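You operate a simulated robot arm through the tools that you are given. There is no shell and no other tool.

Carry out the task below with a simulated robot arm. There is one attempt and no reset: what you move stays moved.

## Task
Flatten the tone on channel 5, muted while you work.
Fine: mute it, select it, LOW, MID and HIGH to 0 dB, then unmute. Leave the other strips alone.

Only the result counts: the job must be done as asked and must still hold three seconds after the hand-in. Knocking over, shifting, dropping, spilling or breaking anything else fails it.

## Robot
A 7-joint arm with a fingered hand, fixed in place. Base frame: the origin is at the foot of the arm, x ahead of it, y to its left, z up; the work surface is at about z = 0.825. Lengths are in m, angles in rad, forces in N, time in s.
With the tool pointing down near the work surface it reaches from about 0.1 to 0.74 m from the base axis. Its first joint turns from -1.204 to 3.002 rad. Payload 3.4 kg.
Tool frame: the origin (TCP) lies between the finger pads and is the grasp point; the fingertips stand 0.039 m ahead of it; z points along the fingers, y is the line along which they close. The gripper opens to 0.18 m. The gripper's body begins 0.111 m behind the TCP. The gripper is a hand of 3 fingers: y runs from the thumb to the fingers, the wrist lies at [0, 0, -0.262] in the tool frame, and closing takes about 1.5 s.
Orientation is that of the tool frame in the base frame, as a unit quaternion [x, y, z, w]. With the fingers straight down and closing along the base's y, the tool's x points along the base's -x, its y along +y and its z along -z.

## Interface
- The arm moves only by the tool play_rows. Its argument "increments" is a list that holds one entry, the list of rows, each a list of 7 numbers: the shift along the tool's x, y, z in m, then the turn, a rotation vector about the tool's x, y, z in rad, then the finger opening in m, from 0 to 0.18. In form: [[[x, y, z, wx, wy, wz, hand], ...]]. A call has 1 to 20 rows; each row shifts and turns the commanded pose from where the row before left it, along the tool's axes as they then stand. Rows are played at 5 a second. More than 0.05 m and 0.15 rad between two rows, or a gripper value outside its range, and nothing of the call is played. Where a pose cannot be reached the arm comes as near as it can. A force on the tool above 40 N (or 10 N above the force at the start of the call, whichever is more), or a blocked arm, ends the call early, and 0.2 s more pass. Each finger travels about 0.072 m/s and halts on what it meets, pressing with about 29 N; the grip force reading is that of the motor and also rises with nothing between the fingers. The clock runs only during rows and for 0.2 s after the last one: add rows that do not move to give the fingers time. It gives the time, the measured TCP pose, the force on the tool (base axes), the opening and the grip force at its end, in the units of the frame above (readings bear some noise), with the torque about the TCP (base axes, N m) and any sound that the robot's microphone picked up.
- Cameras (640 x 400 px; columns grow to the right, rows downward): "scene" is fixed at [0.4017, 0.4999, 1.6247]; the picture's right is [-0.89, -0.46, 0.00], its down [-0.34, 0.65, -0.68] and it looks along [0.32, -0.60, -0.73] (base axes); focal length 294 px, centre (320, 200). "wrist" rides on the gripper at [0.063, -0.036, -0.128] in the tool frame; the picture's right is [0.50, 0.87, 0.00], its down [-0.75, 0.44, -0.49] and it looks along [-0.43, 0.25, 0.87] (tool axes); focal length 226 px, centre (320, 200). There is no depth. A picture from a camera that has moved, and an enlarged one, comes with that camera's place and axes in the base frame and with its lens.
- snapshot(camera): a new picture of that camera. No time passes.
- move_column(by): slides the trunk up (or, below 0, down) by that many m; the arm rides with it, the base frame stays. It gives what a move gives, with no picture.
- set_grasp(shape): the hand has 3 fingers and takes this shape, open, in about a second: jaw (thumb against the fingers, like two jaws); tri (thumb and two fingers); tip (a fingertip pinch); poke (one finger out to press); point (the index stretched); flat (the hand flat); cup (the hand cupped); fist (a fist). The gripper value then closes the fingers along that shape, each until it touches; the sizes above hold for jaw. It gives what a move gives, with no picture.
- inspect(camera, box): a new picture of the part [left, top, right, bottom] of that camera's present view, enlarged. No time passes.
- hand_in(): hands the job in; it is judged then, once.

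Places have to be worked out from the pictures, the camera data and where the tool is seen. Open the gripper and draw the arm clear of the work before you hand the job in, unless the task says otherwise.

The tools are called after "Request:" as a command line: name --argument value ..., lists and objects as JSON in quotes. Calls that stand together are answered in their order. play_rows: Moves the arm, as the interface text tells. Its arguments: {"type":"object","properties":{"increments":{"type":"array"}},"required":["increments"]} The other tools are called the same way: move_column (by) slides the trunk up or down; set_grasp (shape) gives the hand a shape; snapshot (camera) takes a picture; inspect (camera, box) takes an enlarged picture of a part of a camera's view; hand_in () hands the job in.

At the start:

```text
time: 0.0
tool_pos: [0.481, -0.2122, 1.2]
orientation: [0.001, 1.0, 0.0, 0.0]
contact_force: [0.1, 0.6, 0.5]
wrist_torque: [0.0, 0.01, -0.01]
grip_width: 0.1799
gripper_force: 0.2
shape: jaw
trunk travel left (down, up): [-0.35, 0.192]
```

scene: 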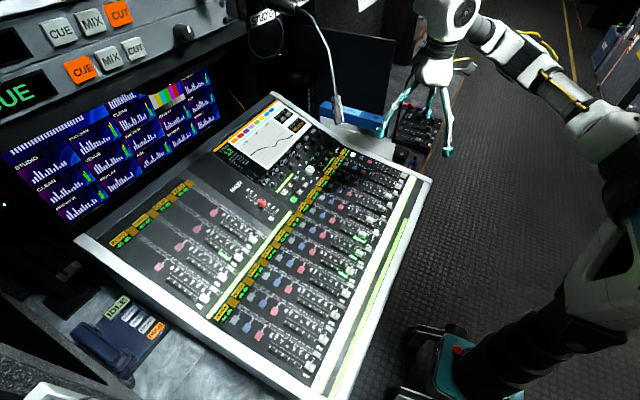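
wrist: 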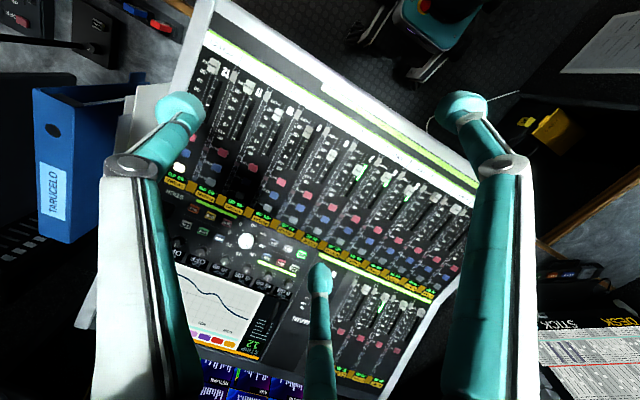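

The pictures show a mixing console with a bank of strips and a screen section. I'll look closer at the console before moving anything.

Request:
inspect --camera "scene" --box '[200, 90, 440, 240]'

Request:
inspect --camera "scene" --box '[200, 200, 400, 400]'

Request:
inspect --camera "scene" --box '[215, 90, 335, 165]'

Request:
inspect --camera "scene" --box '[255, 140, 375, 215]'

Request:
inspect --camera "wrist" --box '[160, 180, 340, 300]'

```text
2.67 times, centred on (320, 165) of scene
camera zoom: at [0.4017, 0.4999, 1.6247], right [-0.89, -0.46, 0.0], down [-0.34, 0.65, -0.68], along [0.32, -0.6, -0.73], focal length 784 px, centre (320, 293)
```

zoom: 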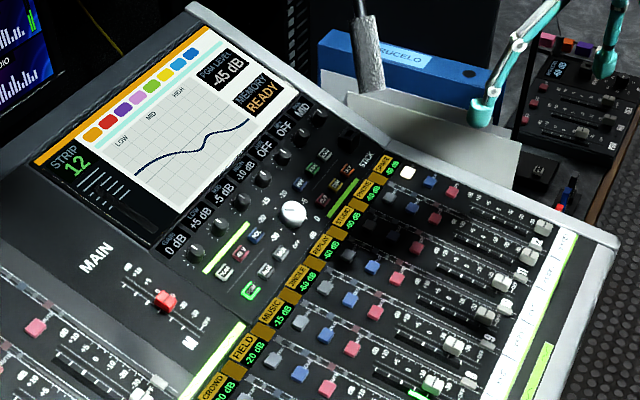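

```text
2.00 times, centred on (300, 300) of scene
camera zoom: at [0.4017, 0.4999, 1.6247], right [-0.89, -0.46, 0.0], down [-0.34, 0.65, -0.68], along [0.32, -0.6, -0.73], focal length 588 px, centre (360, 0)
```

zoom: 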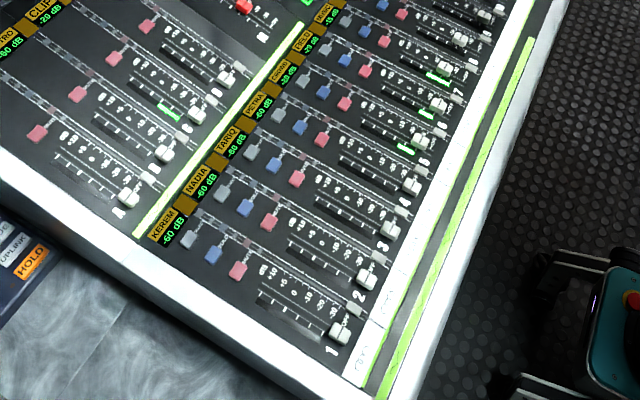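

```text
5.33 times, centred on (275, 128) of scene
camera zoom: at [0.4017, 0.4999, 1.6247], right [-0.89, -0.46, 0.0], down [-0.34, 0.65, -0.68], along [0.32, -0.6, -0.73], focal length 1567 px, centre (560, 587)
```

zoom: 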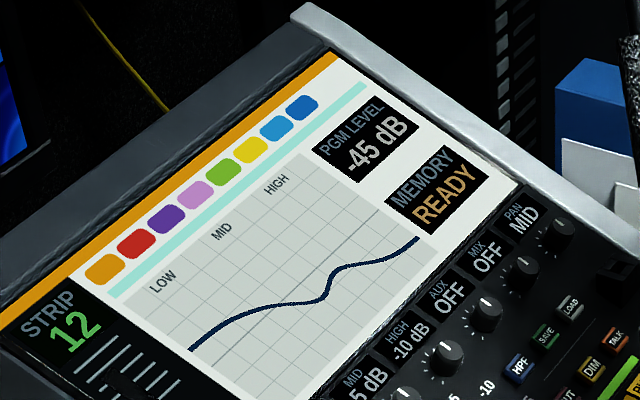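

```text
5.33 times, centred on (315, 178) of scene
camera zoom: at [0.4017, 0.4999, 1.6247], right [-0.89, -0.46, 0.0], down [-0.34, 0.65, -0.68], along [0.32, -0.6, -0.73], focal length 1567 px, centre (347, 320)
```

zoom: 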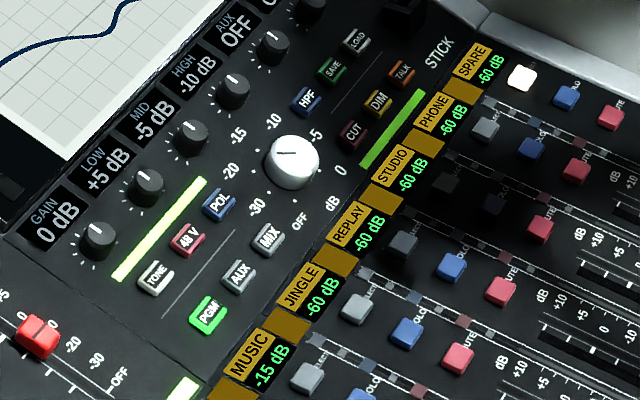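

```text
3.33 times, centred on (250, 240) of wrist
camera zoom: at [0.4177, -0.2491, 1.3273], right [-0.5, 0.87, 0.0], down [0.75, 0.43, 0.49], along [0.43, 0.25, -0.87], focal length 754 px, centre (553, 67)
```

zoom: 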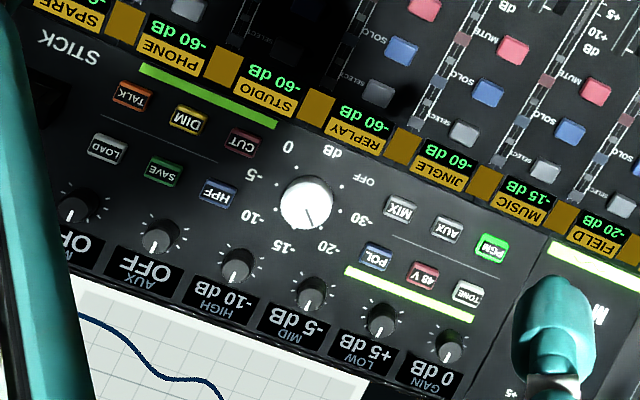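

The right-hand bank looks numbered 1–12 with a screen section that shows the selected strip (12 now). I'll zoom in on channel 5's buttons, its number and the knobs in both views to place them.

Request:
inspect --camera "scene" --box '[260, 200, 380, 275]'

Request:
inspect --camera "scene" --box '[320, 220, 400, 290]'

Request:
inspect --camera "wrist" --box '[270, 140, 480, 300]'

Request:
inspect --camera "scene" --box '[80, 160, 280, 310]'

Request:
inspect --camera "wrist" --box '[520, 280, 640, 400]'

Request:
inspect --camera "scene" --box '[260, 130, 320, 170]'

```text
5.33 times, centred on (320, 238) of scene
camera zoom: at [0.4017, 0.4999, 1.6247], right [-0.89, -0.46, 0.0], down [-0.34, 0.65, -0.68], along [0.32, -0.6, -0.73], focal length 1567 px, centre (320, 0)
```

zoom: 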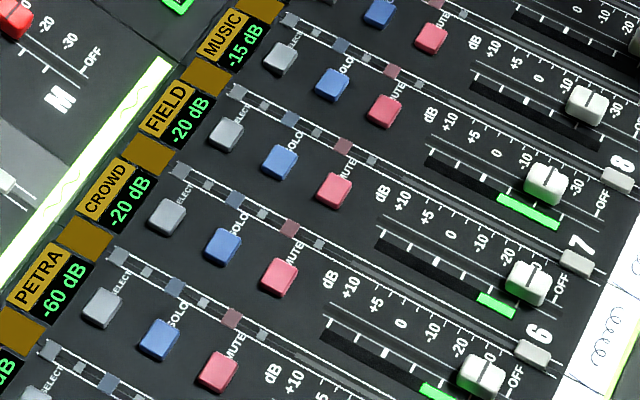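

```text
5.71 times, centred on (360, 255) of scene
camera zoom: at [0.4017, 0.4999, 1.6247], right [-0.89, -0.46, 0.0], down [-0.34, 0.65, -0.68], along [0.32, -0.6, -0.73], focal length 1679 px, centre (91, -114)
```

zoom: 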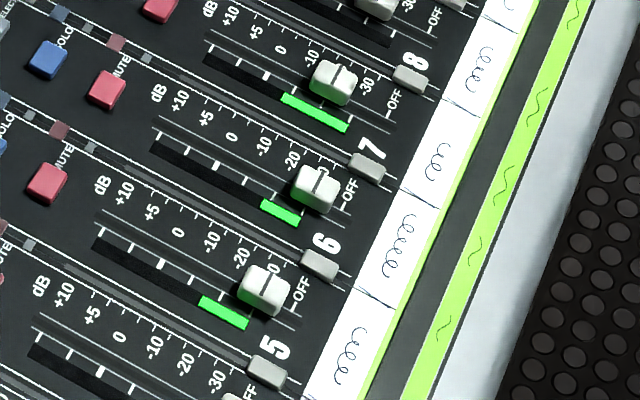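

```text
2.50 times, centred on (375, 220) of wrist
camera zoom: at [0.4177, -0.2491, 1.3273], right [-0.5, 0.87, 0.0], down [0.75, 0.43, 0.49], along [0.43, 0.25, -0.87], focal length 565 px, centre (182, 150)
```

zoom: 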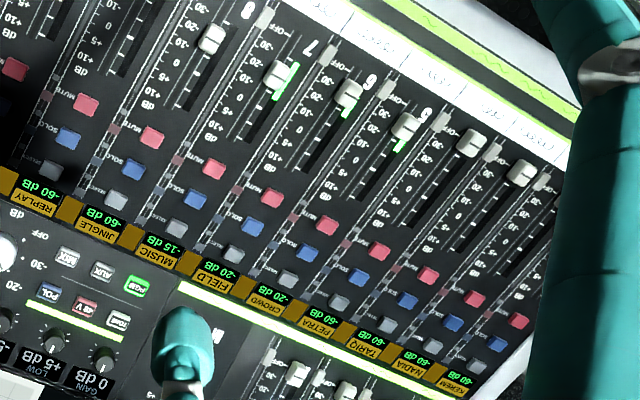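

```text
2.67 times, centred on (180, 235) of scene
camera zoom: at [0.4017, 0.4999, 1.6247], right [-0.89, -0.46, 0.0], down [-0.34, 0.65, -0.68], along [0.32, -0.6, -0.73], focal length 784 px, centre (693, 107)
```

zoom: 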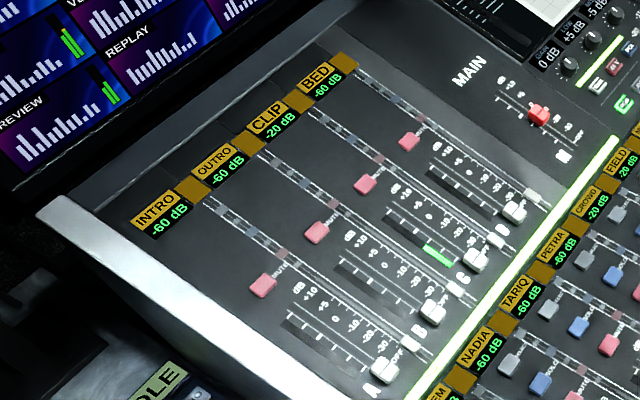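

```text
3.33 times, centred on (580, 340) of wrist
camera zoom: at [0.4177, -0.2491, 1.3273], right [-0.5, 0.87, 0.0], down [0.75, 0.43, 0.49], along [0.43, 0.25, -0.87], focal length 754 px, centre (-547, -267)
```

zoom: 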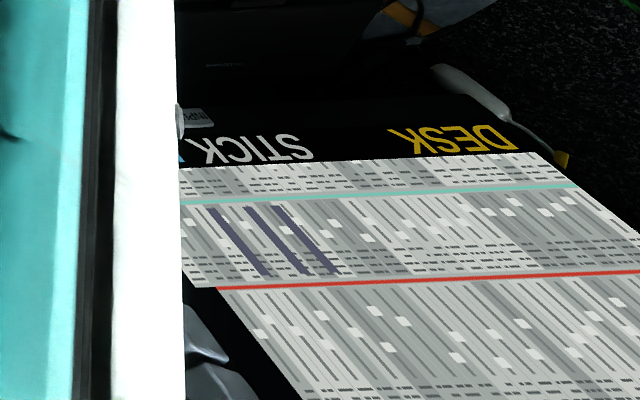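

```text
10.00 times, centred on (290, 150) of scene
camera zoom: at [0.4017, 0.4999, 1.6247], right [-0.89, -0.46, 0.0], down [-0.34, 0.65, -0.68], along [0.32, -0.6, -0.73], focal length 2938 px, centre (620, 700)
```

zoom: 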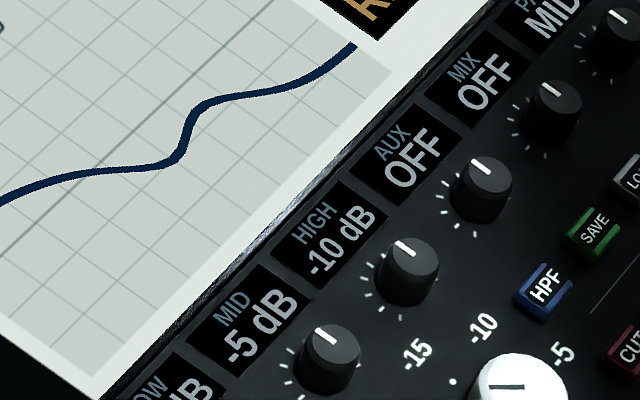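

Both views agree: channel 5 (CROWD) MUTE lies near (0.655, 0.064, 0.851), SELECT near (0.729, 0.063, 0.863) and the LOW knob near (0.88, -0.133, 0.915). I'll take the poke shape up here and see where the pressing finger ends.

Request:
set_grasp --shape "poke"

Request:
snapshot --camera "wrist"

Request:
snapshot --camera "scene"

Request:
inspect --camera "scene" --box '[370, 0, 490, 160]'

```text
time: 0.9
tool_pos: [0.4778, -0.2077, 1.202]
orientation: [0.001, 1.0, -0.002, 0.0]
contact_force: [1.0, 0.2, -0.3]
wrist_torque: [-0.02, -0.01, -0.01]
grip_width: 0.0
gripper_force: 0.1
shape: poke
trunk travel left (down, up): [-0.35, 0.192]
```

```text
taken
camera wrist: at [0.4152, -0.2444, 1.329], right [-0.5, 0.87, 0.0], down [0.75, 0.44, 0.49], along [0.43, 0.24, -0.87], focal length 226 px, centre (320, 200)
```

wrist: 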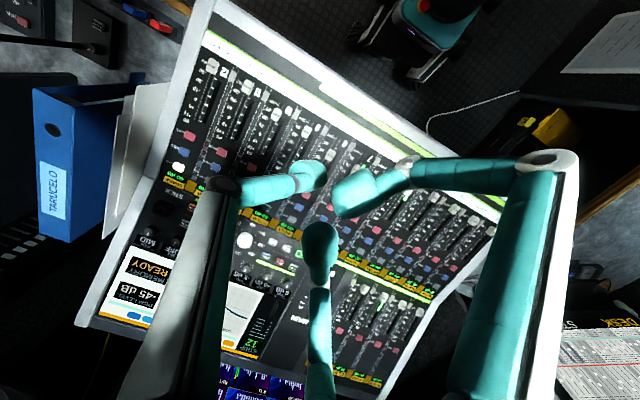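

```text
taken
```

scene: 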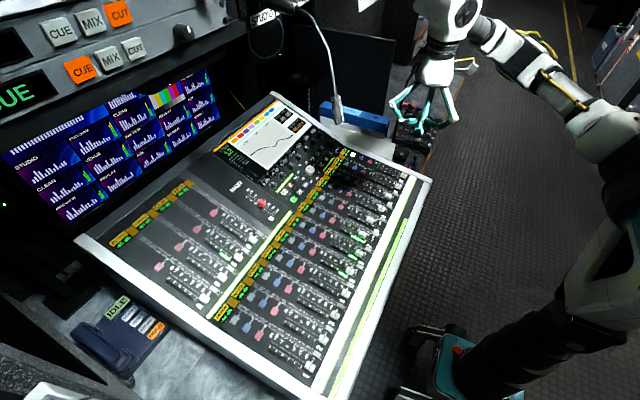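

```text
2.50 times, centred on (430, 80) of scene
camera zoom: at [0.4017, 0.4999, 1.6247], right [-0.89, -0.46, 0.0], down [-0.34, 0.65, -0.68], along [0.32, -0.6, -0.73], focal length 734 px, centre (45, 500)
```

zoom: 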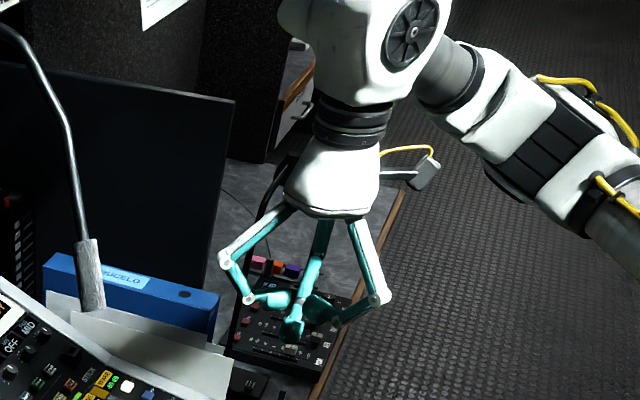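

The three fingers look similarly curled from here. I'll enlarge the hand in both views to see which finger is stretched out.

Request:
inspect --camera "scene" --box '[385, 75, 465, 140]'

Request:
inspect --camera "wrist" --box '[200, 130, 440, 280]'

```text
6.15 times, centred on (425, 108) of scene
camera zoom: at [0.4017, 0.4999, 1.6247], right [-0.89, -0.46, 0.0], down [-0.34, 0.65, -0.68], along [0.32, -0.6, -0.73], focal length 1808 px, centre (-326, 769)
```

zoom: 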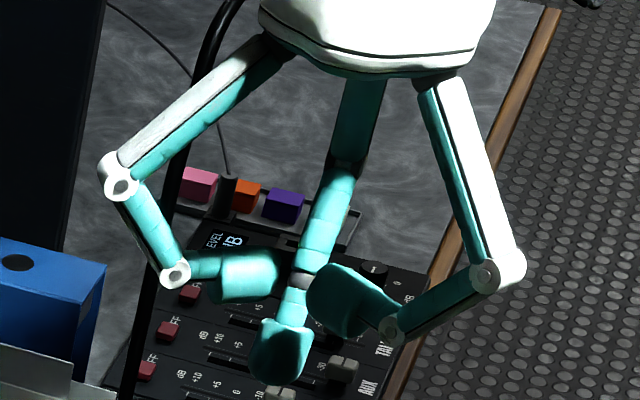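

```text
2.67 times, centred on (320, 205) of wrist
camera zoom: at [0.4152, -0.2444, 1.329], right [-0.5, 0.87, 0.0], down [0.75, 0.44, 0.49], along [0.43, 0.24, -0.87], focal length 603 px, centre (320, 187)
```

zoom: 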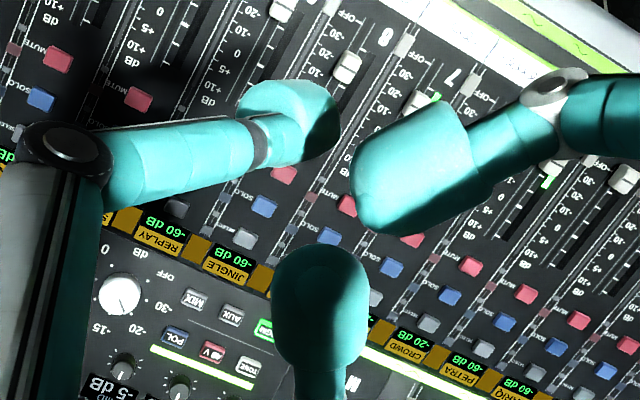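

The thumb is the stretched finger in poke, with its tip about on the tool axis 0.039 m ahead of the TCP. I'll tilt the tool to roughly match the panel slope and move to about 0.1 m above channel 5's MUTE.

Request:
play_rows --increments '[[[0, 0, 0, 0, -0.15, 0, 0], [-0.0136, 0.031, 0.0261, 0, 0, 0, 0], [-0.0136, 0.031, 0.0261, 0, 0, 0, 0], [-0.0136, 0.031, 0.0261, 0, 0, 0, 0], [-0.0136, 0.031, 0.0261, 0, 0, 0, 0], [-0.0136, 0.031, 0.0261, 0, 0, 0, 0], [-0.0136, 0.031, 0.0261, 0, 0, 0, 0], [-0.0136, 0.031, 0.0261, 0, 0, 0, 0], [-0.0136, 0.031, 0.0261, 0, 0, 0, 0], [-0.0136, 0.031, 0.0261, 0, 0, 0, 0], [0, 0, 0, 0, 0, 0, 0]]]'

Request:
snapshot --camera "scene"

Request:
snapshot --camera "wrist"

Request:
inspect --camera "scene" --box '[260, 150, 380, 275]'

```text
time: 3.3
tool_pos: [0.6352, 0.0695, 0.9889]
orientation: [0.0, 0.997, -0.001, 0.077]
contact_force: [0.1, -0.5, -0.5]
wrist_torque: [-0.02, 0.0, 0.02]
grip_width: 0.0
gripper_force: 29.4
shape: jaw
trunk travel left (down, up): [-0.35, 0.192]
```

```text
taken
```

scene: 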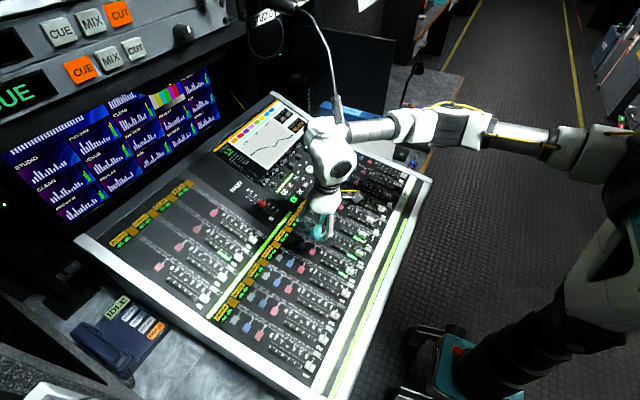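

```text
taken
camera wrist: at [0.5537, 0.0327, 1.1047], right [-0.49, 0.87, -0.08], down [0.67, 0.44, 0.6], along [0.55, 0.24, -0.8], focal length 226 px, centre (320, 200)
```

wrist: 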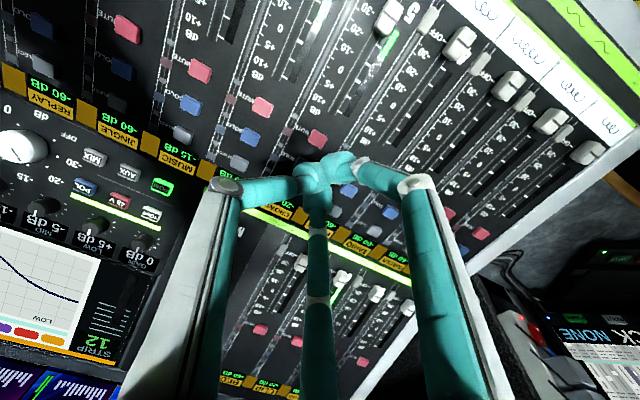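

```text
3.20 times, centred on (320, 212) of scene
camera zoom: at [0.4017, 0.4999, 1.6247], right [-0.89, -0.46, 0.0], down [-0.34, 0.65, -0.68], along [0.32, -0.6, -0.73], focal length 940 px, centre (320, 160)
```

zoom: 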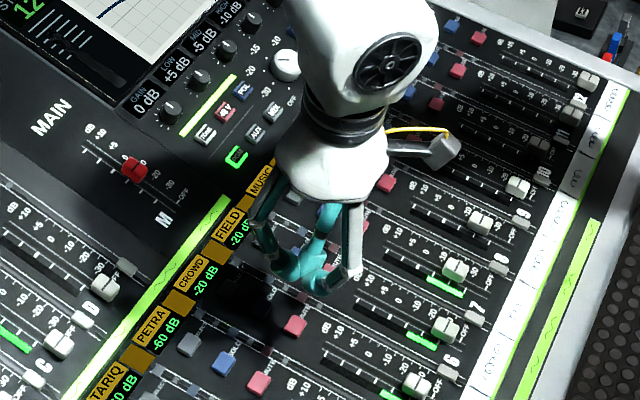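

Sending 0 closed the hand into a jaw fist-point instead of keeping the poke. I'll set poke again and test a still row with the value 0.18.

Request:
set_grasp --shape "poke"

Request:
play_rows --increments '[[[0, 0, 0, 0, 0, 0, 0.18]]]'

Request:
snapshot --camera "wrist"

Request:
inspect --camera "scene" --box '[280, 170, 380, 275]'

```text
time: 4.2
tool_pos: [0.6346, 0.0703, 0.9888]
orientation: [0.0, 0.997, -0.002, 0.076]
contact_force: [-1.0, 0.1, 0.5]
wrist_torque: [-0.01, 0.02, 0.01]
grip_width: 0.0001
gripper_force: 0.1
shape: poke
trunk travel left (down, up): [-0.35, 0.192]
```

```text
time: 4.6
tool_pos: [0.6348, 0.0703, 0.9882]
orientation: [0.0, 0.997, -0.002, 0.076]
contact_force: [-0.3, 0.3, -0.1]
wrist_torque: [0.03, -0.02, 0.01]
grip_width: 0.0
gripper_force: 0.0
shape: poke
trunk travel left (down, up): [-0.35, 0.192]
```

```text
taken
camera wrist: at [0.5539, 0.0331, 1.1045], right [-0.49, 0.87, -0.08], down [0.67, 0.44, 0.6], along [0.55, 0.24, -0.8], focal length 226 px, centre (320, 200)
```

wrist: 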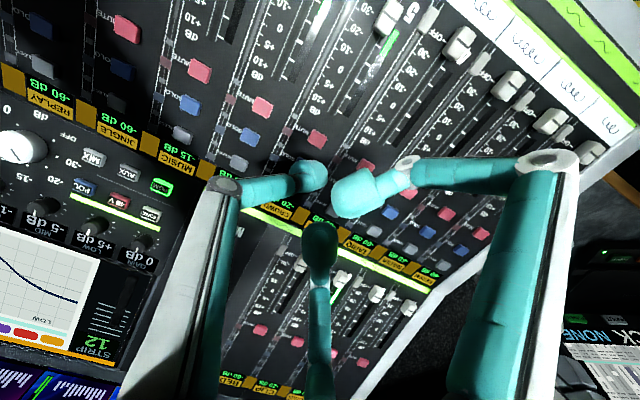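

```text
3.81 times, centred on (330, 222) of scene
camera zoom: at [0.4017, 0.4999, 1.6247], right [-0.89, -0.46, 0.0], down [-0.34, 0.65, -0.68], along [0.32, -0.6, -0.73], focal length 1119 px, centre (282, 114)
```

zoom: 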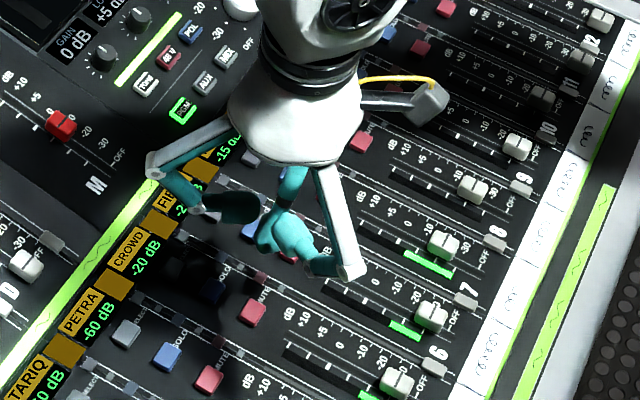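

With 0.18 the poke shape holds, and the thumb tip shows in the scene where I computed it, about 0.1 m above channel 5's MUTE. I'll descend 0.08 m along the finger and check alignment.

Request:
play_rows --increments '[[[0, 0, 0.03, 0, 0, 0, 0.18], [0, 0, 0.03, 0, 0, 0, 0.18], [0, 0, 0.02, 0, 0, 0, 0.18], [0, 0, 0, 0, 0, 0, 0.18]]]'

Request:
inspect --camera "scene" --box '[280, 200, 360, 275]'

Request:
inspect --camera "wrist" --box '[200, 110, 440, 260]'

```text
time: 5.6
tool_pos: [0.6463, 0.0703, 0.9097]
orientation: [0.0, 0.997, -0.002, 0.076]
contact_force: [0.1, 0.2, -0.2]
wrist_torque: [-0.03, 0.02, 0.0]
grip_width: 0.0
gripper_force: 0.1
shape: poke
trunk travel left (down, up): [-0.35, 0.192]
```

```text
5.33 times, centred on (320, 238) of scene
camera zoom: at [0.4017, 0.4999, 1.6247], right [-0.89, -0.46, 0.0], down [-0.34, 0.65, -0.68], along [0.32, -0.6, -0.73], focal length 1567 px, centre (320, 0)
```

zoom: 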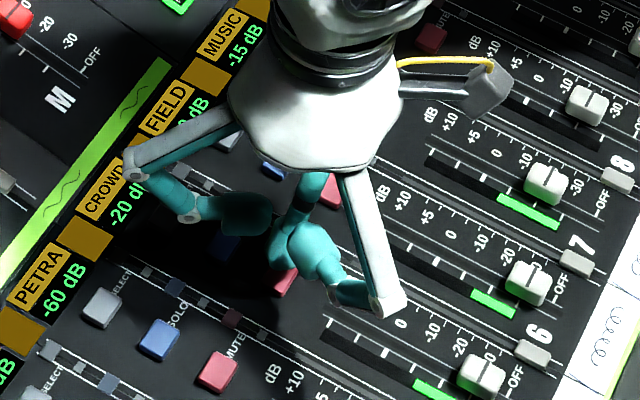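

```text
2.67 times, centred on (320, 185) of wrist
camera zoom: at [0.5658, 0.0334, 1.0249], right [-0.49, 0.87, -0.08], down [0.67, 0.44, 0.6], along [0.55, 0.24, -0.8], focal length 603 px, centre (320, 240)
```

zoom: 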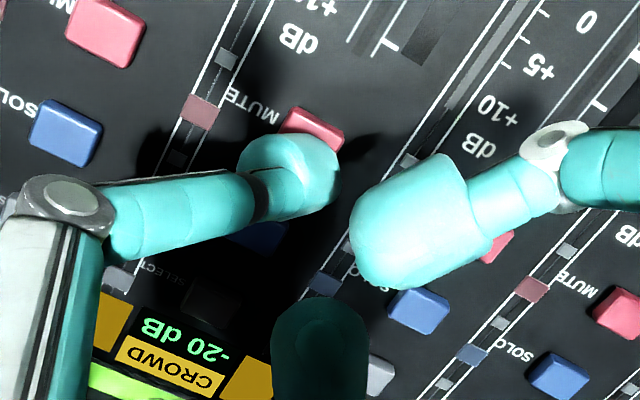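

The thumb tip is directly over channel 5's red MUTE with about 0.02 m left, and neighbours are clear. I'll descend gently in small steps and read the force.

Request:
play_rows --increments '[[[0, 0, 0.01, 0, 0, 0, 0.18], [0, 0, 0.005, 0, 0, 0, 0.18], [0, 0, 0.003, 0, 0, 0, 0.18], [0, 0, 0.001, 0, 0, 0, 0.18]]]'

Request:
inspect --camera "scene" --box '[280, 200, 360, 275]'

Request:
inspect --camera "wrist" --box '[200, 110, 440, 260]'

```text
time: 6.6
tool_pos: [0.6499, 0.0703, 0.8891]
orientation: [0.0, 0.997, -0.002, 0.076]
contact_force: [0.3, 0.1, 2.0]
wrist_torque: [0.01, -0.04, 0.05]
grip_width: 0.0
gripper_force: 0.0
shape: poke
trunk travel left (down, up): [-0.35, 0.192]
```

```text
5.33 times, centred on (320, 238) of scene
camera zoom: at [0.4017, 0.4999, 1.6247], right [-0.89, -0.46, 0.0], down [-0.34, 0.65, -0.68], along [0.32, -0.6, -0.73], focal length 1567 px, centre (320, 0)
```

zoom: 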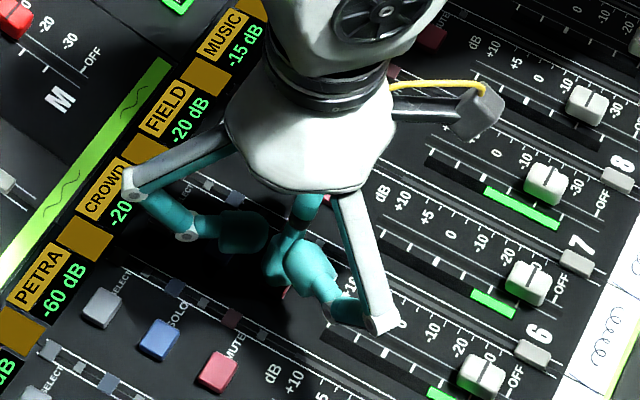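

```text
2.67 times, centred on (320, 185) of wrist
camera zoom: at [0.5687, 0.0334, 1.0059], right [-0.49, 0.87, -0.08], down [0.67, 0.44, 0.6], along [0.55, 0.24, -0.8], focal length 603 px, centre (320, 240)
```

zoom: 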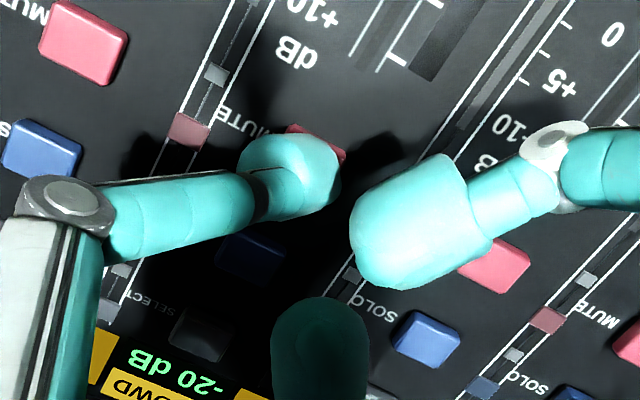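

A 2 N push shows contact just starting on the MUTE cap. I'll press on a few millimetres, hold briefly, and see whether a click is heard.

Request:
play_rows --increments '[[[0, 0, 0.0015, 0, 0, 0, 0.18], [0, 0, 0.0015, 0, 0, 0, 0.18], [0, 0, 0, 0, 0, 0, 0.18]]]'

Request:
inspect --camera "wrist" --box '[200, 110, 440, 260]'

```text
time: 7.4
tool_pos: [0.6501, 0.0703, 0.887]
orientation: [0.001, 0.997, -0.002, 0.076]
contact_force: [-1.1, -0.3, 3.2]
wrist_torque: [-0.01, 0.02, -0.02]
grip_width: 0.0
gripper_force: 0.1
shape: poke
trunk travel left (down, up): [-0.35, 0.192]
heard: click
```

```text
2.67 times, centred on (320, 185) of wrist
camera zoom: at [0.569, 0.0334, 1.0035], right [-0.49, 0.87, -0.08], down [0.67, 0.44, 0.6], along [0.55, 0.24, -0.8], focal length 603 px, centre (320, 240)
```

zoom: 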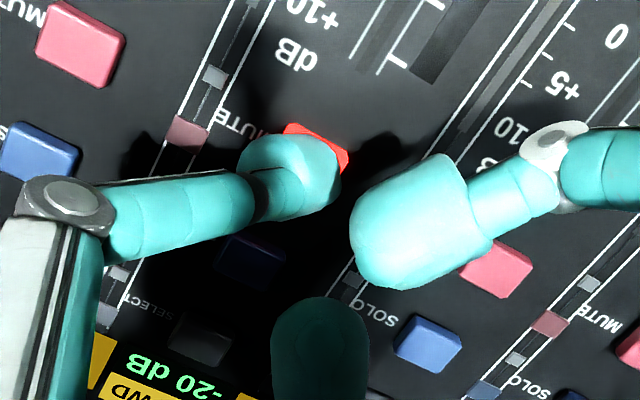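

A click was heard and channel 5's MUTE now glows red. I'll lift off, shift up the strip to SELECT, and stop about 1 cm above it.

Request:
play_rows --increments '[[[0, 0, -0.02, 0, 0, 0, 0.18], [0, 0, -0.02, 0, 0, 0, 0.18], [-0.025, 0, 0.0023, 0, 0, 0, 0.18], [-0.025, 0, 0.0023, 0, 0, 0, 0.18], [-0.025, 0, 0.0023, 0, 0, 0, 0.18], [0, 0, 0.01, 0, 0, 0, 0.18], [0, 0, 0.01, 0, 0, 0, 0.18], [0, 0, 0, 0, 0, 0, 0.18]]]'

Request:
inspect --camera "scene" --box '[260, 180, 360, 260]'

Request:
inspect --camera "wrist" --box '[200, 110, 440, 260]'

```text
time: 9.2
tool_pos: [0.7229, 0.0712, 0.9107]
orientation: [0.001, 0.997, -0.003, 0.076]
contact_force: [0.5, 0.4, 0.6]
wrist_torque: [0.02, -0.04, -0.04]
grip_width: 0.0002
gripper_force: 0.1
shape: poke
trunk travel left (down, up): [-0.35, 0.192]
```

```text
5.00 times, centred on (310, 220) of scene
camera zoom: at [0.4017, 0.4999, 1.6247], right [-0.89, -0.46, 0.0], down [-0.34, 0.65, -0.68], along [0.32, -0.6, -0.73], focal length 1469 px, centre (370, 100)
```

zoom: 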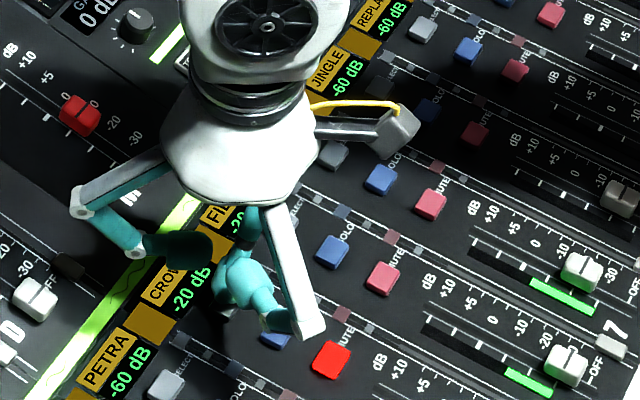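

```text
2.67 times, centred on (320, 185) of wrist
camera zoom: at [0.6415, 0.0339, 1.0268], right [-0.49, 0.87, -0.08], down [0.67, 0.44, 0.6], along [0.55, 0.24, -0.8], focal length 603 px, centre (320, 240)
```

zoom: 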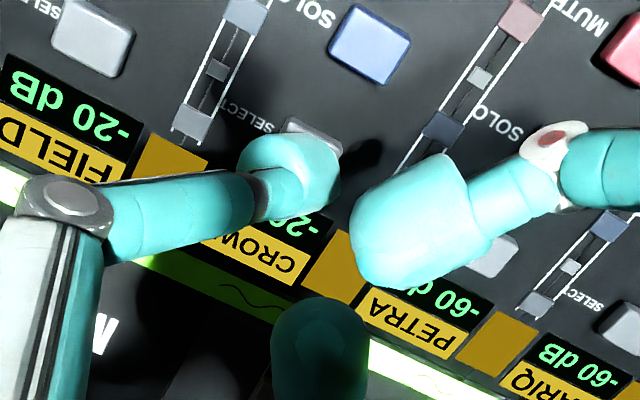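

MUTE 5 is lit and the thumb is above channel 5's SELECT. I'll press down in small steps until it clicks.

Request:
play_rows --increments '[[[0, 0, 0.006, 0, 0, 0, 0.18], [0, 0, 0.002, 0, 0, 0, 0.18], [0, 0, 0.002, 0, 0, 0, 0.18], [0, 0, 0.0015, 0, 0, 0, 0.18], [0, 0, 0, 0, 0, 0, 0.18]]]'

Request:
inspect --camera "scene" --box '[215, 90, 335, 165]'

Request:
inspect --camera "wrist" --box '[200, 110, 440, 260]'

```text
time: 10.4
tool_pos: [0.7248, 0.0702, 0.9004]
orientation: [0.0, 0.997, -0.001, 0.076]
contact_force: [-0.1, -0.4, 1.2]
wrist_torque: [-0.04, 0.03, -0.01]
grip_width: 0.0001
gripper_force: 0.0
shape: poke
trunk travel left (down, up): [-0.35, 0.192]
heard: click
```

```text
5.33 times, centred on (275, 128) of scene
camera zoom: at [0.4017, 0.4999, 1.6247], right [-0.89, -0.46, 0.0], down [-0.34, 0.65, -0.68], along [0.32, -0.6, -0.73], focal length 1567 px, centre (560, 587)
```

zoom: 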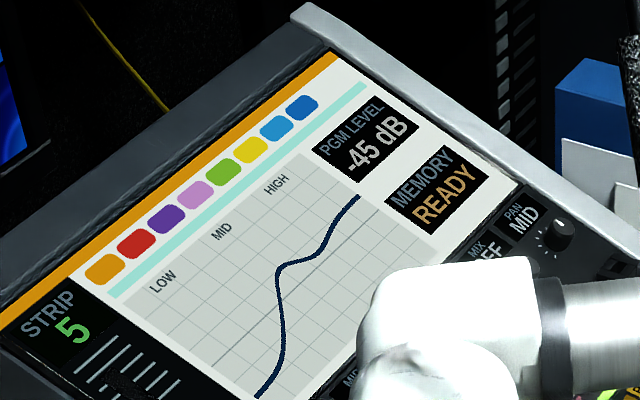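

```text
2.67 times, centred on (320, 185) of wrist
camera zoom: at [0.6434, 0.0337, 1.0158], right [-0.49, 0.87, -0.08], down [0.67, 0.44, 0.6], along [0.55, 0.24, -0.8], focal length 603 px, centre (320, 240)
```

zoom: 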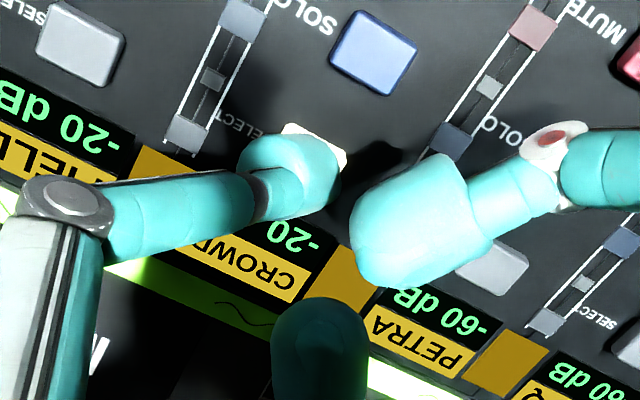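

STRIP now reads 5 and SELECT 5 is lit. I'll lift clear and back off, then read the three tone values and place the knobs and the gooseneck mic.

Request:
play_rows --increments '[[[0, 0, -0.025, 0, 0, 0, 0.18], [0, 0, -0.04, 0, 0, 0, 0.18], [0.02, -0.02, -0.025, 0, 0, 0, 0.18], [0.02, -0.02, -0.025, 0, 0, 0, 0.18], [0.02, -0.02, -0.025, 0, 0, 0, 0.18], [0.02, -0.02, -0.025, 0, 0, 0, 0.18], [0.02, -0.02, -0.025, 0, 0, 0, 0.18], [0, 0, 0, 0, 0, 0, 0.18]]]'

Request:
snapshot --camera "scene"

Request:
snapshot --camera "wrist"

Request:
inspect --camera "scene" --box '[240, 130, 336, 190]'

```text
time: 12.2
tool_pos: [0.5955, -0.0295, 1.0737]
orientation: [0.001, 0.997, -0.002, 0.075]
contact_force: [0.0, -0.5, -1.1]
wrist_torque: [-0.01, -0.01, -0.01]
grip_width: 0.0
gripper_force: 0.0
shape: poke
trunk travel left (down, up): [-0.35, 0.192]
```

```text
taken
```

scene: 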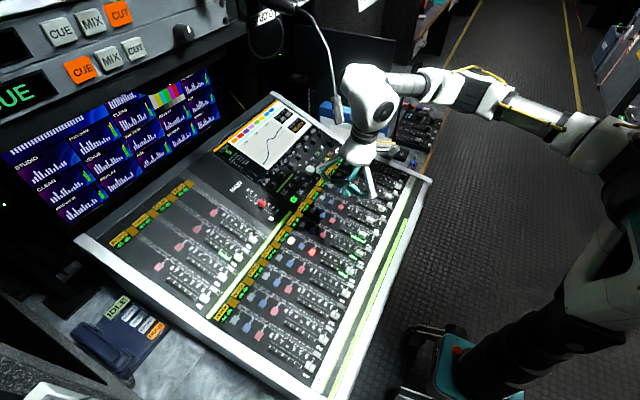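

```text
taken
camera wrist: at [0.5151, -0.0668, 1.1893], right [-0.49, 0.87, -0.08], down [0.67, 0.44, 0.6], along [0.55, 0.24, -0.8], focal length 226 px, centre (320, 200)
```

wrist: 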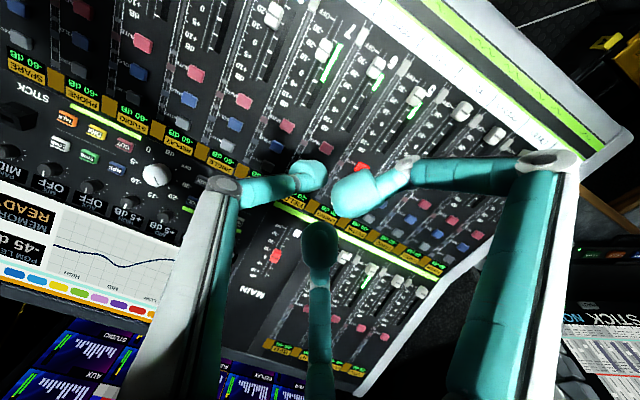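

```text
6.67 times, centred on (288, 160) of scene
camera zoom: at [0.4017, 0.4999, 1.6247], right [-0.89, -0.46, 0.0], down [-0.34, 0.65, -0.68], along [0.32, -0.6, -0.73], focal length 1959 px, centre (533, 467)
```

zoom: 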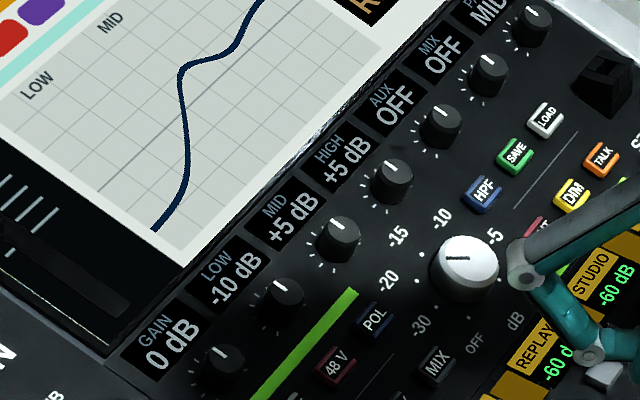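

Strip 5 reads LOW -10, MID +5, HIGH +5 dB; knob pointers don't follow the values, so these act like relative encoders at roughly (0.88, -0.13/-0.19/-0.25, 0.917). I can't place the gooseneck mic yet, so I'll turn the hand about its axis here to look toward the knobs and the mic.

Request:
play_rows --increments '[[[0, 0, 0, 0, 0, 0.14, 0.18], [0, 0, 0, 0, 0, 0.14, 0.18], [0, 0, 0, 0, 0, 0.14, 0.18], [0, 0, 0, 0, 0, 0.14, 0.18], [0, 0, 0, 0, 0, 0.14, 0.18], [0, 0, 0, 0, 0, 0.14, 0.18], [0, 0, 0, 0, 0, 0.14, 0.18], [0, 0, 0, 0, 0, 0, 0.18]]]'

Request:
snapshot --camera "wrist"

Request:
snapshot --camera "scene"

```text
time: 14.0
tool_pos: [0.6959, -0.0498, 1.048]
orientation: [0.468, 0.88, 0.035, 0.068]
contact_force: [0.5, 0.4, 0.0]
wrist_torque: [0.0, 0.01, 0.02]
grip_width: 0.0002
gripper_force: 0.0
shape: poke
out of reach, approached as far as the arm can: row 5, 6, 7
trunk travel left (down, up): [-0.35, 0.192]
```

```text
taken
camera wrist: at [0.6126, -0.0181, 1.1632], right [0.44, 0.9, 0.06], down [0.7, -0.38, 0.61], along [0.57, -0.22, -0.79], focal length 226 px, centre (320, 200)
```

wrist: 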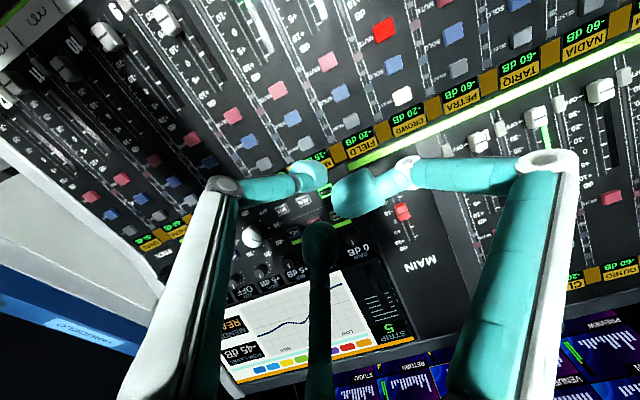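

```text
taken
```

scene: 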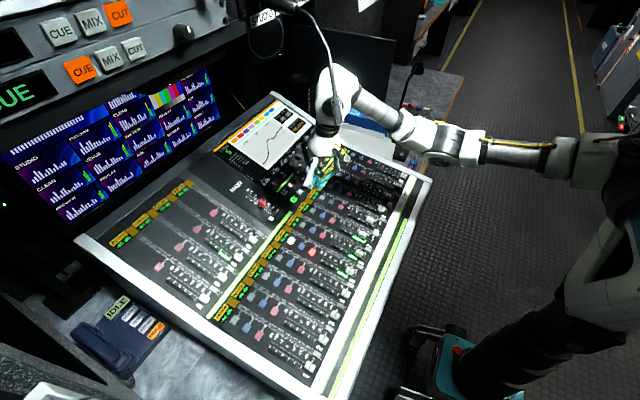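

The turn ran into a joint limit and the tool drifted forward to x = 0.70, still well clear of the desk. In the scene the mic stem now seems to pass in front of the wrist; I'll enlarge that area to judge its depth.

Request:
inspect --camera "scene" --box '[270, 0, 430, 200]'

Request:
inspect --camera "scene" --box '[300, 60, 380, 160]'

Request:
inspect --camera "wrist" --box '[200, 190, 400, 320]'

```text
2.00 times, centred on (350, 100) of scene
camera zoom: at [0.4017, 0.4999, 1.6247], right [-0.89, -0.46, 0.0], down [-0.34, 0.65, -0.68], along [0.32, -0.6, -0.73], focal length 588 px, centre (260, 400)
```

zoom: 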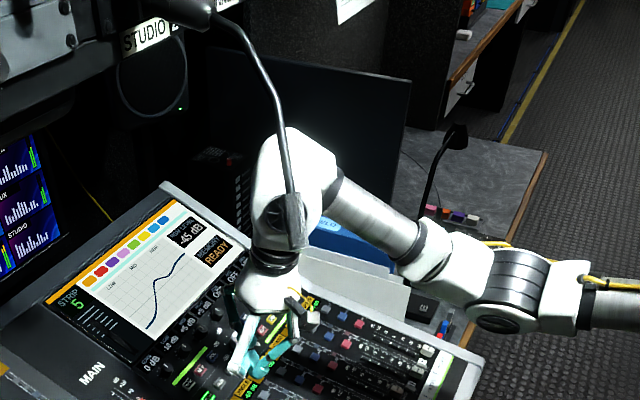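

```text
4.00 times, centred on (340, 110) of scene
camera zoom: at [0.4017, 0.4999, 1.6247], right [-0.89, -0.46, 0.0], down [-0.34, 0.65, -0.68], along [0.32, -0.6, -0.73], focal length 1175 px, centre (240, 560)
```

zoom: 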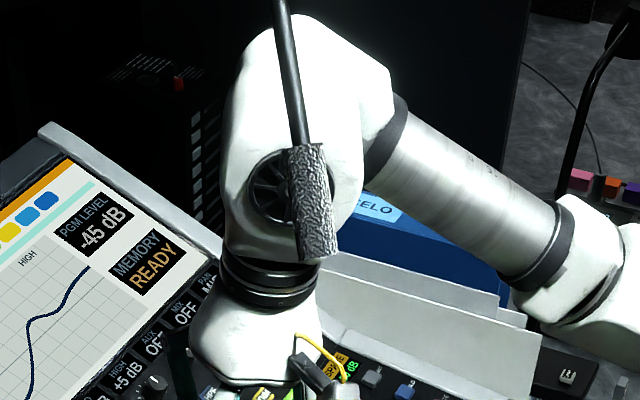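

```text
3.08 times, centred on (300, 255) of wrist
camera zoom: at [0.6126, -0.0181, 1.1632], right [0.44, 0.9, 0.06], down [0.7, -0.38, 0.61], along [0.57, -0.22, -0.79], focal length 696 px, centre (382, 31)
```

zoom: 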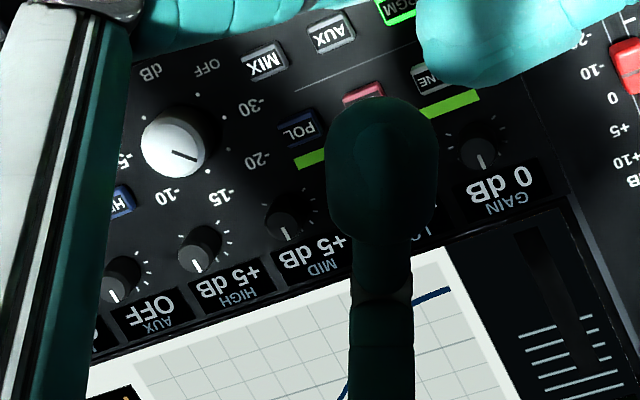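

The mic hangs in front of the wrist in this view, so it is nearer to the camera and high (above about z 1.3, y ≥ 0); I'll stay low and on the −y side. From several points the knob area slopes about 28° toward the robot, so the tool should be tilted to match; I'll first turn part-way back and draw back/−y a bit, then set the "tri" shape and look.

Request:
play_rows --increments '[[[0, 0, 0, 0, 0, -0.12, 0.18], [0, 0, 0, 0, 0, -0.12, 0.18], [0, 0, 0, 0, 0, -0.12, 0.18], [0, 0, 0, 0, 0, -0.12, 0.18], [0, 0, 0, 0, 0, 0, 0.18]]]'

Request:
snapshot --camera "scene"

```text
time: 15.2
tool_pos: [0.6975, -0.0499, 1.0466]
orientation: [0.246, 0.966, 0.017, 0.074]
contact_force: [-1.1, -0.5, -0.7]
wrist_torque: [0.03, 0.0, 0.02]
grip_width: 0.0
gripper_force: 0.0
shape: poke
trunk travel left (down, up): [-0.35, 0.192]
```

```text
taken
```

scene: 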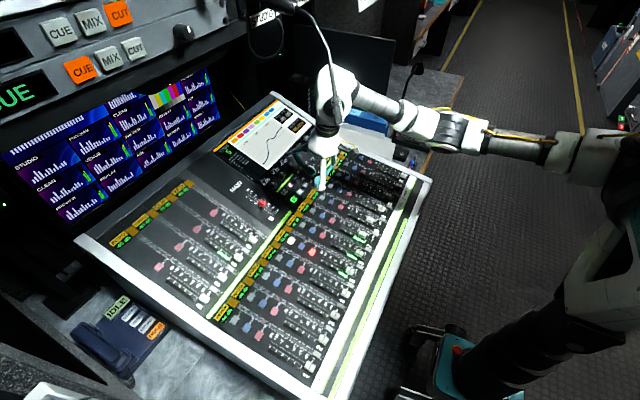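

Commanded pose re-bases on the measured one, good. I'll now take the "tri" shape here, in free space, and partly close it to see how the fingers line up.

Request:
set_grasp --shape "tri"

Request:
snapshot --camera "wrist"

Request:
play_rows --increments '[[[0, 0, 0, 0, 0, 0, 0.045], [0, 0, 0, 0, 0, 0, 0.045], [0, 0, 0, 0, 0, 0, 0.045], [0, 0, 0, 0, 0, 0, 0.045], [0, 0, 0, 0, 0, 0, 0.045]]]'

Request:
snapshot --camera "wrist"

Request:
inspect --camera "scene" --box '[280, 120, 380, 220]'

```text
time: 16.1
tool_pos: [0.6968, -0.0484, 1.0467]
orientation: [0.246, 0.966, 0.017, 0.074]
contact_force: [-0.9, -0.1, 0.6]
wrist_torque: [-0.03, -0.02, 0.02]
grip_width: 0.1798
gripper_force: 0.1
shape: tri
trunk travel left (down, up): [-0.35, 0.192]
```

```text
taken
camera wrist: at [0.6057, -0.0513, 1.1617], right [-0.02, 1.0, -0.01], down [0.79, 0.02, 0.62], along [0.62, 0.01, -0.79], focal length 226 px, centre (320, 200)
```

wrist: 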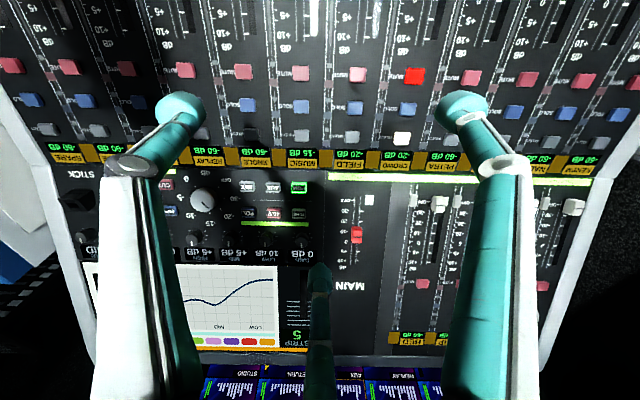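

```text
time: 17.3
tool_pos: [0.6962, -0.0486, 1.0479]
orientation: [0.246, 0.966, 0.016, 0.073]
contact_force: [-0.2, 0.9, -0.6]
wrist_torque: [-0.03, -0.03, -0.05]
grip_width: 0.0456
gripper_force: 0.2
shape: tri
trunk travel left (down, up): [-0.35, 0.192]
```

```text
taken
camera wrist: at [0.6057, -0.0513, 1.1617], right [-0.02, 1.0, -0.01], down [0.79, 0.02, 0.62], along [0.62, 0.01, -0.79], focal length 226 px, centre (320, 200)
```

wrist: 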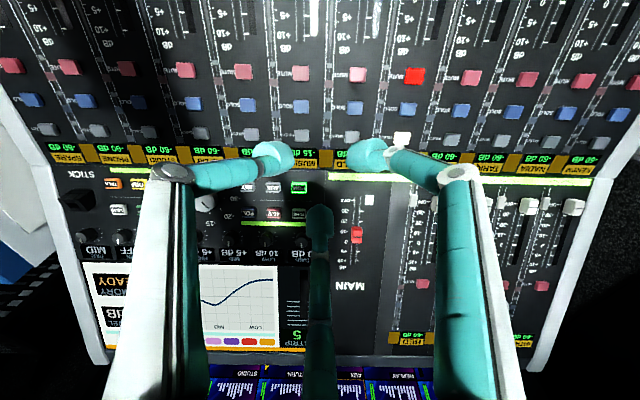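

```text
4.00 times, centred on (330, 170) of scene
camera zoom: at [0.4017, 0.4999, 1.6247], right [-0.89, -0.46, 0.0], down [-0.34, 0.65, -0.68], along [0.32, -0.6, -0.73], focal length 1175 px, centre (280, 320)
```

zoom: 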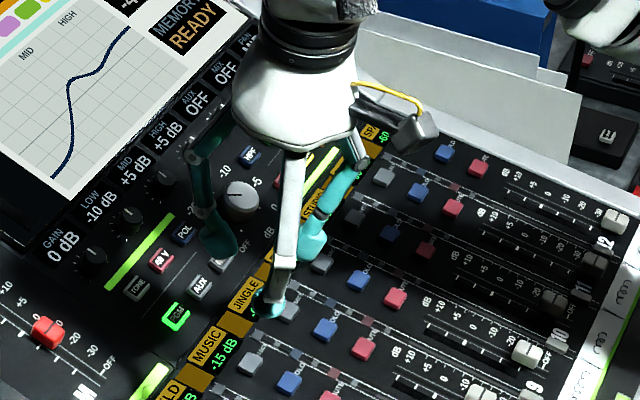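

The tri grip is three symmetric fingertips at radius about opening/2, good for a knob of roughly 22 mm. I'll shift to −y (away from the mic), tilt to match the knob panel, and move to a hover about 8 cm off the LOW knob to test the reach.

Request:
play_rows --increments '[[[-0.0201, -0.0369, 0, 0, 0, 0, 0.045], [-0.0201, -0.0369, 0, 0, 0, 0, 0.045], [0, 0, 0, -0.0537, -0.0986, 0, 0.045], [0, 0, 0, -0.0537, -0.0986, 0, 0.045], [0, 0, 0, -0.0537, -0.0986, 0, 0.045], [0, 0, 0, 0, 0, 0, 0.045]]]'

Request:
snapshot --camera "scene"

```text
time: 18.7
tool_pos: [0.6969, -0.1352, 1.0471]
orientation: [0.24, 0.94, 0.058, 0.236]
contact_force: [-0.2, -0.5, -0.3]
wrist_torque: [-0.02, 0.0, 0.01]
grip_width: 0.0454
gripper_force: 0.1
shape: tri
trunk travel left (down, up): [-0.35, 0.192]
```

```text
taken
```

scene: 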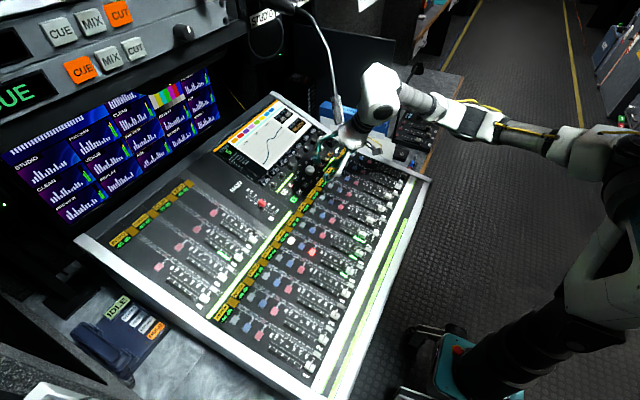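

The tilt of about 0.49 rad was reached without trouble. Now I'll move along to the hover point over the LOW knob.

Request:
play_rows --increments '[[[-0.0301, 0.0164, 0.0279, 0, 0, 0, 0.045], [-0.0301, 0.0164, 0.0279, 0, 0, 0, 0.045], [-0.0301, 0.0164, 0.0279, 0, 0, 0, 0.045], [0, 0, 0, 0, 0, 0, 0.045]]]'

Request:
snapshot --camera "scene"

Request:
snapshot --camera "wrist"

Request:
inspect --camera "scene" --box '[240, 110, 350, 190]'

```text
time: 19.7
tool_pos: [0.8256, -0.1328, 1.0218]
orientation: [0.239, 0.94, 0.058, 0.236]
contact_force: [0.1, -0.2, 0.5]
wrist_torque: [-0.01, -0.04, 0.0]
grip_width: 0.0453
gripper_force: 0.1
shape: tri
trunk travel left (down, up): [-0.35, 0.192]
```

```text
taken
```

scene: 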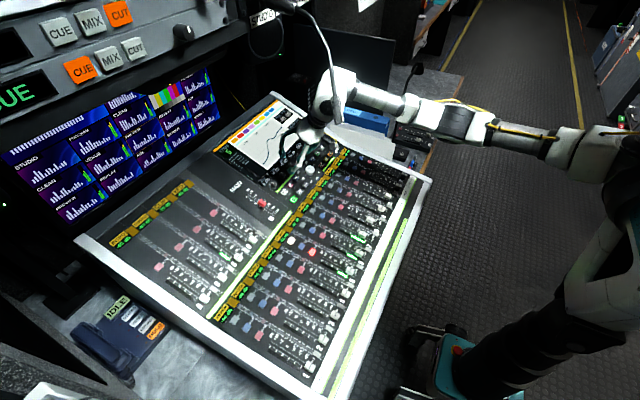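

```text
taken
camera wrist: at [0.7019, -0.1354, 1.1003], right [-0.02, 1.0, -0.02], down [0.54, 0.02, 0.84], along [0.84, 0.01, -0.54], focal length 226 px, centre (320, 200)
```

wrist: 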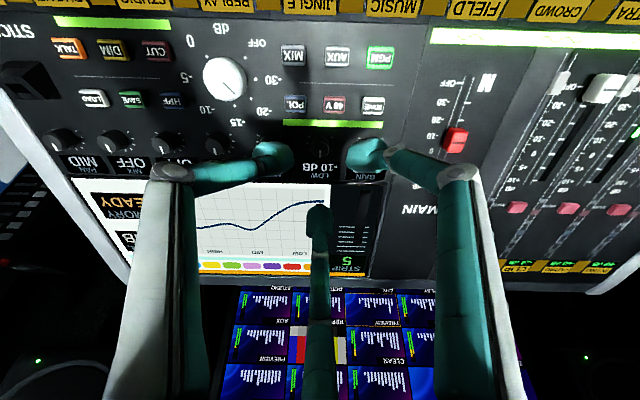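

```text
5.00 times, centred on (295, 150) of scene
camera zoom: at [0.4017, 0.4999, 1.6247], right [-0.89, -0.46, 0.0], down [-0.34, 0.65, -0.68], along [0.32, -0.6, -0.73], focal length 1469 px, centre (445, 450)
```

zoom: 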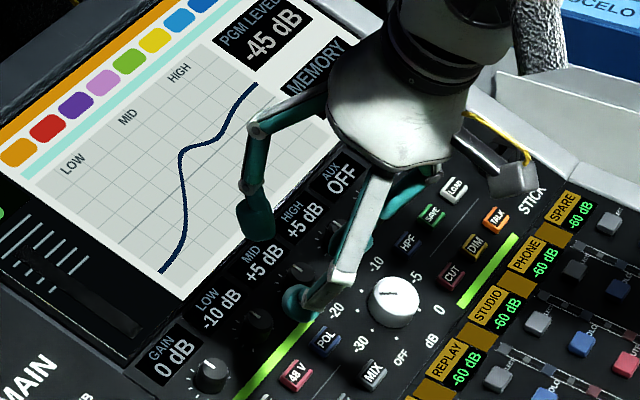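

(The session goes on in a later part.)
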